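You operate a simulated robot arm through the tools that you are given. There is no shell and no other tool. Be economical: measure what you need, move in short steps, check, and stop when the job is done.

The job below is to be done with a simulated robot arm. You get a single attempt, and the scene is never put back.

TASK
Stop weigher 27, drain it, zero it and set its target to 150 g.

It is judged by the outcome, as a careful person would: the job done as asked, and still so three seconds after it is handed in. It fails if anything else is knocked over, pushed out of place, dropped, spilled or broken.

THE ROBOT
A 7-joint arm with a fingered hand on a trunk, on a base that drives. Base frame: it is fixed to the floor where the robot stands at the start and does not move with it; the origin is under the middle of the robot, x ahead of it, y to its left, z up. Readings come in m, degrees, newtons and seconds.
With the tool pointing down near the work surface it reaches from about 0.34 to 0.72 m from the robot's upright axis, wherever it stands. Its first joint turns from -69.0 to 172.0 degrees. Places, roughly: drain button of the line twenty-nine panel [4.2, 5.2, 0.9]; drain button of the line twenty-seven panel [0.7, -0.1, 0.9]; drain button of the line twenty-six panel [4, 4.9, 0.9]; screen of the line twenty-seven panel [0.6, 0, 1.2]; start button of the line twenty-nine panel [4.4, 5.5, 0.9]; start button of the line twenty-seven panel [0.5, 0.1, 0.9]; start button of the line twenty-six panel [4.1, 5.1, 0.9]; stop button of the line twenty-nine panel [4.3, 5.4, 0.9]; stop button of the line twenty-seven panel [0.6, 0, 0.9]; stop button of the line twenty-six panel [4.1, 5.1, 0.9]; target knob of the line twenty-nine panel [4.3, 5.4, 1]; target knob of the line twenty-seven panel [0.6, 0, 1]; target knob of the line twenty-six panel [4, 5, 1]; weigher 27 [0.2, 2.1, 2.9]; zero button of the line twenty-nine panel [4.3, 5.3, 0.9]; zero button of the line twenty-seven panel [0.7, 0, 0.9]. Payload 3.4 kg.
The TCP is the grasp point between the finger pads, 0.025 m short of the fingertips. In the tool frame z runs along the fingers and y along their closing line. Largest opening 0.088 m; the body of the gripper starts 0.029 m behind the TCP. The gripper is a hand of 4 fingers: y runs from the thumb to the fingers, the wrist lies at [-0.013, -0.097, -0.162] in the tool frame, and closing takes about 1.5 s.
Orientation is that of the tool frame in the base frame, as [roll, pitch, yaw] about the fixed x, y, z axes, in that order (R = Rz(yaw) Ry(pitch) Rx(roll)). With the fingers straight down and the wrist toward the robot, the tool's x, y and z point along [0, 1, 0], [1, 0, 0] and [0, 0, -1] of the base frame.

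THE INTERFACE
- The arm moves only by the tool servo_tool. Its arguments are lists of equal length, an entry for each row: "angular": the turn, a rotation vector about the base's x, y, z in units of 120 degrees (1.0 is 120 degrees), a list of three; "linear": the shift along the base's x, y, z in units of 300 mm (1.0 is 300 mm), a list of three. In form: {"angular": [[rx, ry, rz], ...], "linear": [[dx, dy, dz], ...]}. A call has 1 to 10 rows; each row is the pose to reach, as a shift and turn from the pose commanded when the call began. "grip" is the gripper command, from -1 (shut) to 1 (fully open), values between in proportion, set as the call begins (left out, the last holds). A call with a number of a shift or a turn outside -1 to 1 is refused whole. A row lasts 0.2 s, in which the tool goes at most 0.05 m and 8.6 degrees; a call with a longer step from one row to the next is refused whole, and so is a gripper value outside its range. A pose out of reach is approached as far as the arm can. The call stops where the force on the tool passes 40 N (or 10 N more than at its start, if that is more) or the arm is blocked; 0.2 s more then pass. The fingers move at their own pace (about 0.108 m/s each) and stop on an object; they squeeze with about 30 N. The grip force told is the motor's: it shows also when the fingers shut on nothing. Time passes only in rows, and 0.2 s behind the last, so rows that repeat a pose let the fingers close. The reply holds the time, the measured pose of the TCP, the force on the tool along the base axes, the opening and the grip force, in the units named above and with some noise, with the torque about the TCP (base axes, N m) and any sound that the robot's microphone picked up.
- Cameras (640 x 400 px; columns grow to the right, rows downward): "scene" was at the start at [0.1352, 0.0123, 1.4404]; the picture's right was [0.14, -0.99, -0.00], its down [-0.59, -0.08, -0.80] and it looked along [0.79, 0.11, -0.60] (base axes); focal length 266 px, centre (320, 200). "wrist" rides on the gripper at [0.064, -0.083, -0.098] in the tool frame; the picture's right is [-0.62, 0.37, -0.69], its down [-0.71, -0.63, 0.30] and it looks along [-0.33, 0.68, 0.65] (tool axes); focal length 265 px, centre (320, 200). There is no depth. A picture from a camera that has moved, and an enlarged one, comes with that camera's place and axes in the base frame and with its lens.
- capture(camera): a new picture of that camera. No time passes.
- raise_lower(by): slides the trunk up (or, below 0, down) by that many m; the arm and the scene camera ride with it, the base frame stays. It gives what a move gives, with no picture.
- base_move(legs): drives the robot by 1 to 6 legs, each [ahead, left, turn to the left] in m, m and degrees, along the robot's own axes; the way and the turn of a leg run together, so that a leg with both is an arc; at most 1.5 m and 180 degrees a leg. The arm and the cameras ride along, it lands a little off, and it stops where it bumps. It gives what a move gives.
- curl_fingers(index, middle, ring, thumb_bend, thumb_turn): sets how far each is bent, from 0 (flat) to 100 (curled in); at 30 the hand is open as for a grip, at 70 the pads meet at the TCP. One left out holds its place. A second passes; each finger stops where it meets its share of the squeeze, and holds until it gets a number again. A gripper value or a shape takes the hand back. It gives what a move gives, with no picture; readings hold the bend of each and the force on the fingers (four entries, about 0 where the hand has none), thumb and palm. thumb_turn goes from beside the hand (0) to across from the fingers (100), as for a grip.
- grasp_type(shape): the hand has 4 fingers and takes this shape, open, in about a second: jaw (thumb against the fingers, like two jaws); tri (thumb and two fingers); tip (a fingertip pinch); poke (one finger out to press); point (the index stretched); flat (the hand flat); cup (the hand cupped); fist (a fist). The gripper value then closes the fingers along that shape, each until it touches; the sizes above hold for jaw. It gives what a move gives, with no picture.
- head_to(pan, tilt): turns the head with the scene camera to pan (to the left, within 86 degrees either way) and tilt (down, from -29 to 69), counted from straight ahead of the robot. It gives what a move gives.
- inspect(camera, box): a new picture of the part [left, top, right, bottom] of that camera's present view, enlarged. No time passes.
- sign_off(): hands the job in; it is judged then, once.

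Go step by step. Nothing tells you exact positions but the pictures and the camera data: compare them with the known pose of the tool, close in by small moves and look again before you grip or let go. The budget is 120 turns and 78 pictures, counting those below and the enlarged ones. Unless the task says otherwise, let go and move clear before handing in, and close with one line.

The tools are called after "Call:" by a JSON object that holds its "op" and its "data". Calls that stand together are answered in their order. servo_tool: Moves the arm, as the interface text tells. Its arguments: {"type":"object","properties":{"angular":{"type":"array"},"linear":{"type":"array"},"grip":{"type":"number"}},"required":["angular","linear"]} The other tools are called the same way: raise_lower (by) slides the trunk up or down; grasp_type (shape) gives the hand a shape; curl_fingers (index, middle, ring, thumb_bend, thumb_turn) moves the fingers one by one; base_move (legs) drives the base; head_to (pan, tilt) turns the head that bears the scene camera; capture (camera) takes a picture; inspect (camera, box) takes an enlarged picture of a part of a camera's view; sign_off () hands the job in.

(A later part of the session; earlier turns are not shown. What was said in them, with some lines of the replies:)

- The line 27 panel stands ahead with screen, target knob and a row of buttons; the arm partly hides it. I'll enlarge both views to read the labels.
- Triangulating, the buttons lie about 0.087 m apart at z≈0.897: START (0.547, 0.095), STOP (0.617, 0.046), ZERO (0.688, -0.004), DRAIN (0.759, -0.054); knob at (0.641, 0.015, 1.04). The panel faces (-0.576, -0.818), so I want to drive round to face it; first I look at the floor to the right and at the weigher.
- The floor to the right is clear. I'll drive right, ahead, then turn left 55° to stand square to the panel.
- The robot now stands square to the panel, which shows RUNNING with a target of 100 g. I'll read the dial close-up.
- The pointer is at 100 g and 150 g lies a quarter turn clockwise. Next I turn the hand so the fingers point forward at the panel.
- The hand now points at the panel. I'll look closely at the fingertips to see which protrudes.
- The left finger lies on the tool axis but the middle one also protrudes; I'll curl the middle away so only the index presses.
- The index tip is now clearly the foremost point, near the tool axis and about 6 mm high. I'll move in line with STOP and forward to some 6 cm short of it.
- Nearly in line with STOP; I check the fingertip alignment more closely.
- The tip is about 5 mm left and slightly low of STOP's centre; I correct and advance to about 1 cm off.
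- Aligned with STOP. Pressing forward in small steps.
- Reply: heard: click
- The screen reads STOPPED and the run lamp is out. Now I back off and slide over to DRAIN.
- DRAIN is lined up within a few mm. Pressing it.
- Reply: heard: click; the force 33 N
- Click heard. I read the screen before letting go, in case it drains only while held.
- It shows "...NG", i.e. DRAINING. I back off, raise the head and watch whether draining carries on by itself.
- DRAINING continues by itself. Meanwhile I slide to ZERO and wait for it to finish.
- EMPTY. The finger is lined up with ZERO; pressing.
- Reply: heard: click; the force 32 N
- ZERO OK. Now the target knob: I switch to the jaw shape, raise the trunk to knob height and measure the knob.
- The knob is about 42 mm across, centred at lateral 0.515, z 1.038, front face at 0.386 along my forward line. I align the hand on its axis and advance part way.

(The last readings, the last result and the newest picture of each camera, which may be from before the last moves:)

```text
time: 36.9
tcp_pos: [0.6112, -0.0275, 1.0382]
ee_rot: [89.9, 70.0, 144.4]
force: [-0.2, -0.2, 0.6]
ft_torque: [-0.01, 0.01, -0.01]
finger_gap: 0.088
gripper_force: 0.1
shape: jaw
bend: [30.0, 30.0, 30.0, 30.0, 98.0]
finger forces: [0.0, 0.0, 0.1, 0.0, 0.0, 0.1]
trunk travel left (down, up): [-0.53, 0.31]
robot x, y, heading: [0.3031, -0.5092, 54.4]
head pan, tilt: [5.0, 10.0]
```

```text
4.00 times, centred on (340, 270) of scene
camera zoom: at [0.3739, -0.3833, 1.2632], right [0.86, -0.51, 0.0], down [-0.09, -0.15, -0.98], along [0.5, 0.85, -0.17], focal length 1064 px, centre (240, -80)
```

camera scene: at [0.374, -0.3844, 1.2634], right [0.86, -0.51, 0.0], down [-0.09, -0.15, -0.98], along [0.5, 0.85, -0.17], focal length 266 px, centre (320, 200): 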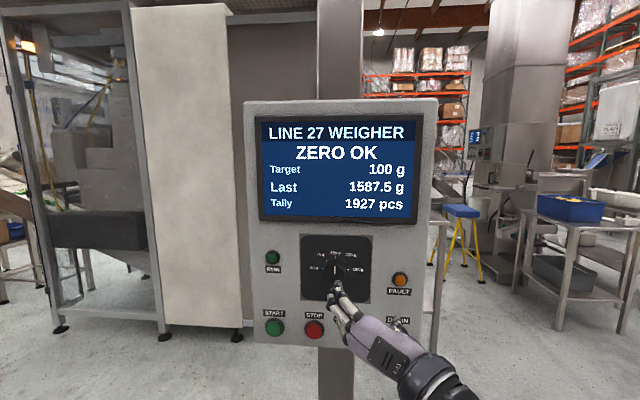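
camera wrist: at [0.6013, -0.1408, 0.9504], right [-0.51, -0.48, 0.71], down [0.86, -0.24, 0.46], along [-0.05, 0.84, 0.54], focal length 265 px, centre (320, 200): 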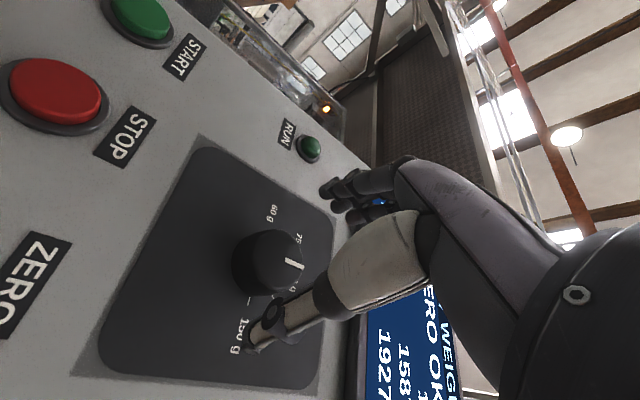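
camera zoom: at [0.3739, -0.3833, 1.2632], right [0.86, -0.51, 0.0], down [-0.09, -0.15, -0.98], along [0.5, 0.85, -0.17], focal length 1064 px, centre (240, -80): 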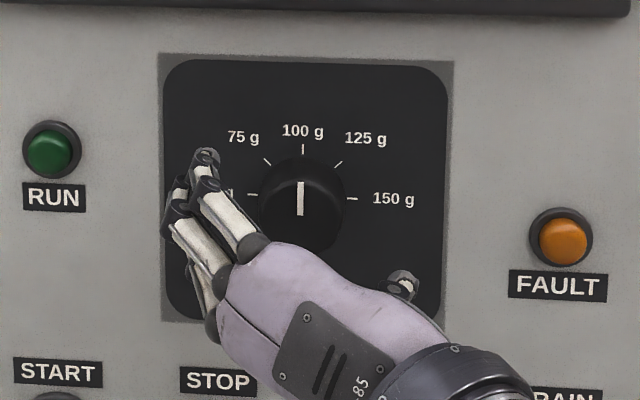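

The hand is centred, fingers left and thumb lower right of the knob. I advance 4 cm so the tips straddle it.

Call:
{"op": "servo_tool", "data": {"angular": [[0, 0, 0], [0, 0, 0], [0, 0, 0]], "linear": [[0.029, 0.0407, 0], [0.058, 0.0814, 0], [0.0794, 0.111, 0]]}}

Call:
{"op": "capture", "data": {"camera": "wrist"}}

Call:
{"op": "inspect", "data": {"camera": "scene", "box": [280, 220, 400, 320]}}

```text
time: 37.7
tcp_pos: [0.6362, 0.0054, 1.0397]
ee_rot: [90.4, 70.0, 144.8]
force: [0.7, -0.3, 0.5]
ft_torque: [-0.04, 0.02, -0.03]
finger_gap: 0.0879
gripper_force: 0.0
shape: jaw
bend: [30.0, 30.0, 30.0, 30.0, 98.0]
finger forces: [0.0, 0.0, 0.0, 0.0, 0.1, 0.0]
trunk travel left (down, up): [-0.53, 0.31]
robot x, y, heading: [0.2983, -0.5057, 54.3]
head pan, tilt: [5.0, 10.0]
```

```text
39 pictures are left
camera wrist: at [0.6253, -0.108, 0.9504], right [-0.51, -0.48, 0.71], down [0.86, -0.24, 0.46], along [-0.05, 0.84, 0.54], focal length 265 px, centre (320, 200)
```

wrist: 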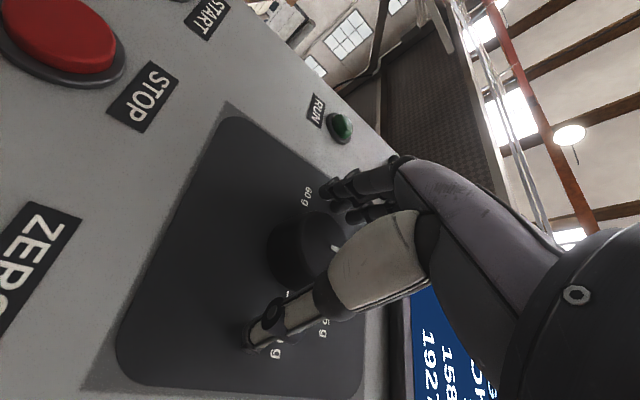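

```text
4.00 times, centred on (340, 270) of scene
camera zoom: at [0.3739, -0.3839, 1.2633], right [0.86, -0.51, 0.0], down [-0.09, -0.15, -0.98], along [0.5, 0.85, -0.17], focal length 1064 px, centre (240, -80)
```

zoom: 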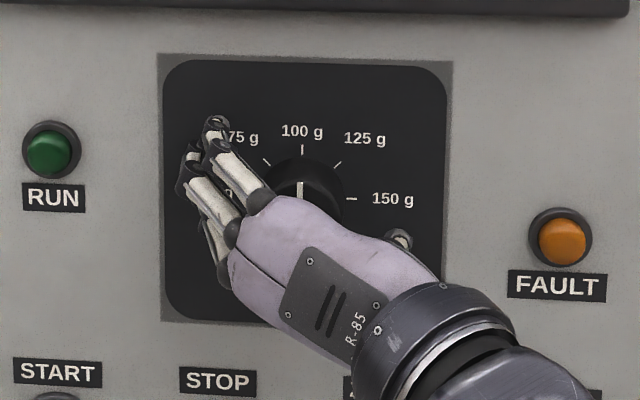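

Thumb and fingers straddle the knob. Closing the grip.

Call:
{"op": "servo_tool", "data": {"angular": [[0, 0, 0], [0, 0, 0], [0, 0, 0], [0, 0, 0], [0, 0, 0], [0, 0, 0], [0, 0, 0]], "linear": [[0, 0, 0], [0, 0, 0], [0, 0, 0], [0, 0, 0], [0, 0, 0], [0, 0, 0], [0, 0, 0]], "grip": -1}}

Call:
{"op": "capture", "data": {"camera": "wrist"}}

Call:
{"op": "inspect", "data": {"camera": "scene", "box": [280, 220, 400, 320]}}

```text
time: 39.3
tcp_pos: [0.6359, 0.0048, 1.0383]
ee_rot: [90.2, 70.0, 144.6]
force: [1.5, -2.8, -2.5]
ft_torque: [-0.04, 0.03, -0.03]
finger_gap: 0.0343
gripper_force: 30.4
shape: jaw
bend: [74.0, 50.0, 55.0, 73.0, 100.0]
finger forces: [15.5, 8.7, 0.0, 0.1, 27.2, 0.0]
trunk travel left (down, up): [-0.53, 0.31]
robot x, y, heading: [0.3004, -0.5097, 54.7]
head pan, tilt: [5.0, 10.0]
```

```text
37 pictures are left
camera wrist: at [0.6257, -0.1085, 0.9502], right [-0.51, -0.48, 0.71], down [0.86, -0.24, 0.46], along [-0.05, 0.84, 0.54], focal length 265 px, centre (320, 200)
```

wrist: 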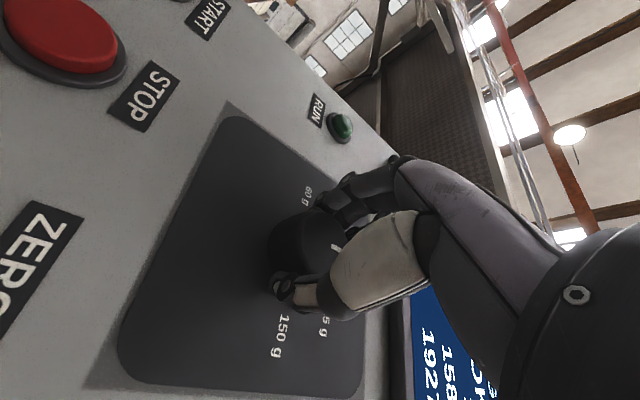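

```text
4.00 times, centred on (340, 270) of scene
camera zoom: at [0.3745, -0.3843, 1.2633], right [0.86, -0.51, 0.0], down [-0.09, -0.15, -0.98], along [0.5, 0.85, -0.17], focal length 1064 px, centre (240, -80)
```

zoom: 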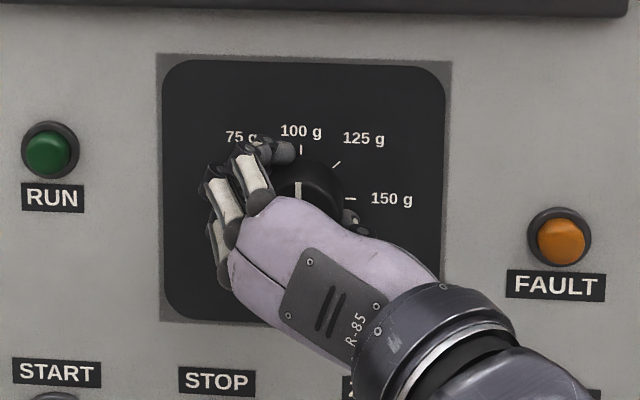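

Gripped by index, middle and thumb. I turn 30° clockwise and check that the knob follows.

Call:
{"op": "servo_tool", "data": {"angular": [[0.029, 0.0407, 0], [0.058, 0.0814, 0], [0.087, 0.122, 0], [0.116, 0.163, 0], [0.145, 0.2035, 0]], "linear": [[0, 0, 0], [0, 0, 0], [0, 0, 0], [0, 0, 0], [0, 0, 0]]}}

Call:
{"op": "inspect", "data": {"camera": "scene", "box": [280, 220, 400, 320]}}

```text
time: 40.5
tcp_pos: [0.6359, 0.004, 1.0388]
ee_rot: [90.2, 40.0, 144.6]
force: [1.1, -1.3, -1.6]
ft_torque: [-0.04, 0.02, 0.0]
finger_gap: 0.0343
gripper_force: 29.8
shape: jaw
bend: [74.0, 50.0, 55.0, 73.0, 100.0]
finger forces: [15.5, 9.9, 0.0, 0.1, 26.6, 0.0]
trunk travel left (down, up): [-0.53, 0.31]
robot x, y, heading: [0.2989, -0.5035, 54.5]
head pan, tilt: [5.0, 10.0]
```

```text
4.00 times, centred on (340, 270) of scene
camera zoom: at [0.374, -0.3843, 1.2634], right [0.86, -0.51, 0.0], down [-0.09, -0.15, -0.98], along [0.5, 0.85, -0.17], focal length 1064 px, centre (240, -80)
```

zoom: 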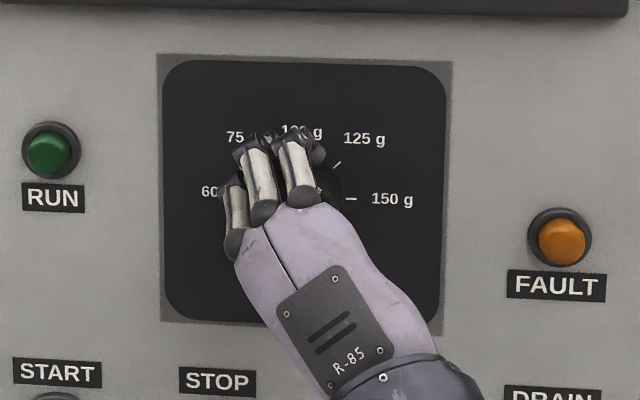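

The knob follows smoothly. I turn the remaining 60°.

Call:
{"op": "servo_tool", "data": {"angular": [[0.029, 0.0407, 0], [0.058, 0.0814, 0], [0.087, 0.122, 0], [0.116, 0.163, 0], [0.145, 0.2035, 0], [0.174, 0.244, 0], [0.203, 0.285, 0], [0.232, 0.326, 0], [0.261, 0.366, 0], [0.2905, 0.407, 0]], "linear": [[0, 0, 0], [0, 0, 0], [0, 0, 0], [0, 0, 0], [0, 0, 0], [0, 0, 0], [0, 0, 0], [0, 0, 0], [0, 0, 0], [0, 0, 0]]}}

Call:
{"op": "capture", "data": {"camera": "scene"}}

Call:
{"op": "inspect", "data": {"camera": "scene", "box": [280, 220, 400, 320]}}

```text
time: 42.7
tcp_pos: [0.6351, 0.0043, 1.0399]
ee_rot: [90.1, -20.0, 144.4]
force: [-0.6, 2.0, 4.5]
ft_torque: [0.14, -0.11, -0.01]
finger_gap: 0.0336
gripper_force: 29.9
shape: jaw
bend: [74.0, 50.0, 55.0, 73.0, 100.0]
finger forces: [18.6, 10.7, 0.1, 0.0, 25.5, 0.0]
trunk travel left (down, up): [-0.53, 0.31]
robot x, y, heading: [0.3006, -0.5055, 54.5]
head pan, tilt: [5.0, 10.0]
```

```text
34 pictures are left
camera scene: at [0.3732, -0.3844, 1.2635], right [0.86, -0.51, 0.0], down [-0.09, -0.15, -0.98], along [0.5, 0.85, -0.17], focal length 266 px, centre (320, 200)
```

scene: 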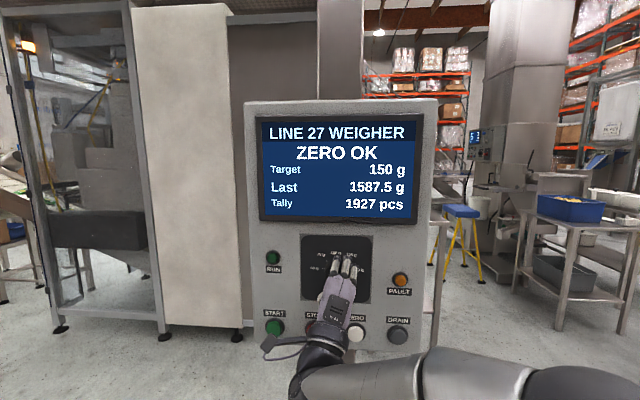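

```text
4.00 times, centred on (340, 270) of scene
camera zoom: at [0.3732, -0.3844, 1.2635], right [0.86, -0.51, 0.0], down [-0.09, -0.15, -0.98], along [0.5, 0.85, -0.17], focal length 1064 px, centre (240, -80)
```

zoom: 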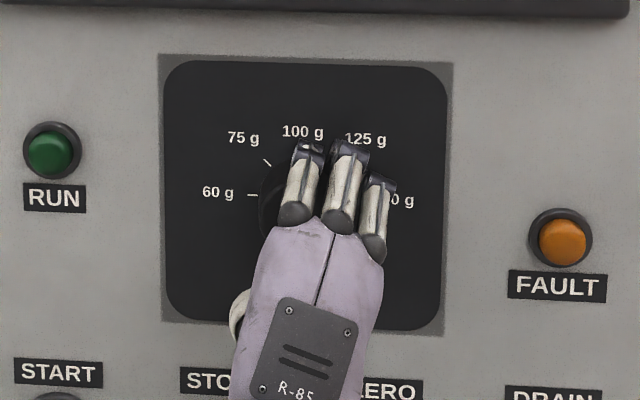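

The target reads 150 g. I open the hand, then draw straight back.

Call:
{"op": "servo_tool", "data": {"angular": [[0, 0, 0], [0, 0, 0], [0, 0, 0], [0, 0, 0], [0, 0, 0], [0, 0, 0], [0, 0, 0]], "linear": [[0, 0, 0], [0, 0, 0], [0, 0, 0], [0, 0, 0], [0, 0, 0], [0, 0, 0], [0, 0, 0]], "grip": 1}}

Call:
{"op": "servo_tool", "data": {"angular": [[0, 0, 0], [0, 0, 0], [0, 0, 0], [0, 0, 0], [0, 0, 0], [0, 0, 0]], "linear": [[-0.04, -0.056, 0], [-0.08, -0.112, 0], [-0.13, -0.182, 0], [-0.2, -0.28, 0], [-0.27, -0.378, 0], [-0.27, -0.378, -0.1]]}}

Call:
{"op": "capture", "data": {"camera": "scene"}}

Call:
{"op": "inspect", "data": {"camera": "scene", "box": [280, 220, 400, 320]}}

```text
time: 44.3
tcp_pos: [0.6356, 0.0047, 1.0379]
ee_rot: [90.1, -20.0, 144.5]
force: [0.7, -0.1, -0.1]
ft_torque: [0.03, -0.01, -0.01]
finger_gap: 0.0874
gripper_force: 0.2
shape: jaw
bend: [30.0, 30.0, 30.0, 30.0, 98.0]
finger forces: [0.0, 0.1, 0.1, 0.0, 0.0, 0.1]
trunk travel left (down, up): [-0.53, 0.31]
robot x, y, heading: [0.299, -0.5043, 54.5]
head pan, tilt: [5.0, 10.0]
```

```text
time: 45.7
tcp_pos: [0.5556, -0.1077, 1.0093]
ee_rot: [90.2, -20.0, 144.5]
force: [-0.5, -0.1, -0.1]
ft_torque: [0.0, 0.01, -0.01]
finger_gap: 0.0879
gripper_force: 0.0
shape: jaw
bend: [30.0, 30.0, 30.0, 30.0, 98.0]
finger forces: [0.1, 0.1, 0.0, 0.0, 0.1, 0.0]
trunk travel left (down, up): [-0.53, 0.31]
robot x, y, heading: [0.299, -0.5049, 54.7]
head pan, tilt: [5.0, 10.0]
```

```text
32 pictures are left
camera scene: at [0.3741, -0.3832, 1.2632], right [0.86, -0.51, 0.0], down [-0.09, -0.15, -0.98], along [0.5, 0.85, -0.17], focal length 266 px, centre (320, 200)
```

scene: 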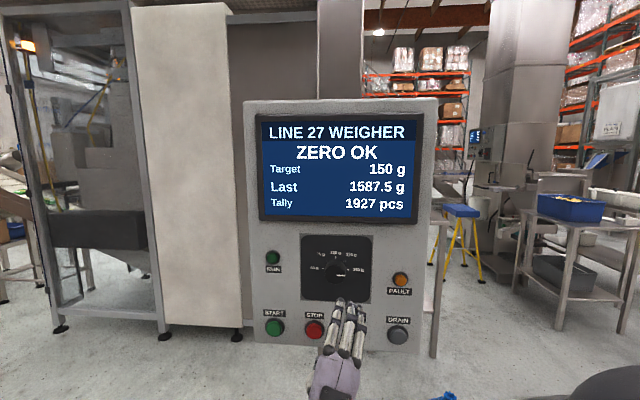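

```text
4.00 times, centred on (340, 270) of scene
camera zoom: at [0.3741, -0.3832, 1.2632], right [0.86, -0.51, 0.0], down [-0.09, -0.15, -0.98], along [0.5, 0.85, -0.17], focal length 1064 px, centre (240, -80)
```

zoom: 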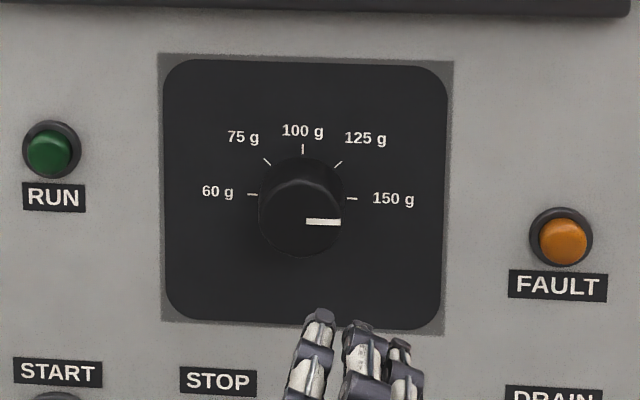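

The pointer is at 150 g, the screen reads ZERO OK with a target of 150 g, the run lamp is out and the hand is clear. Handing in.

Call:
{"op": "sign_off", "data": {}}

```text
The job is handed in.
```

Weigher 27 is stopped, drained (the screen read EMPTY) and zeroed (ZERO OK), and its target is set to 150 g.
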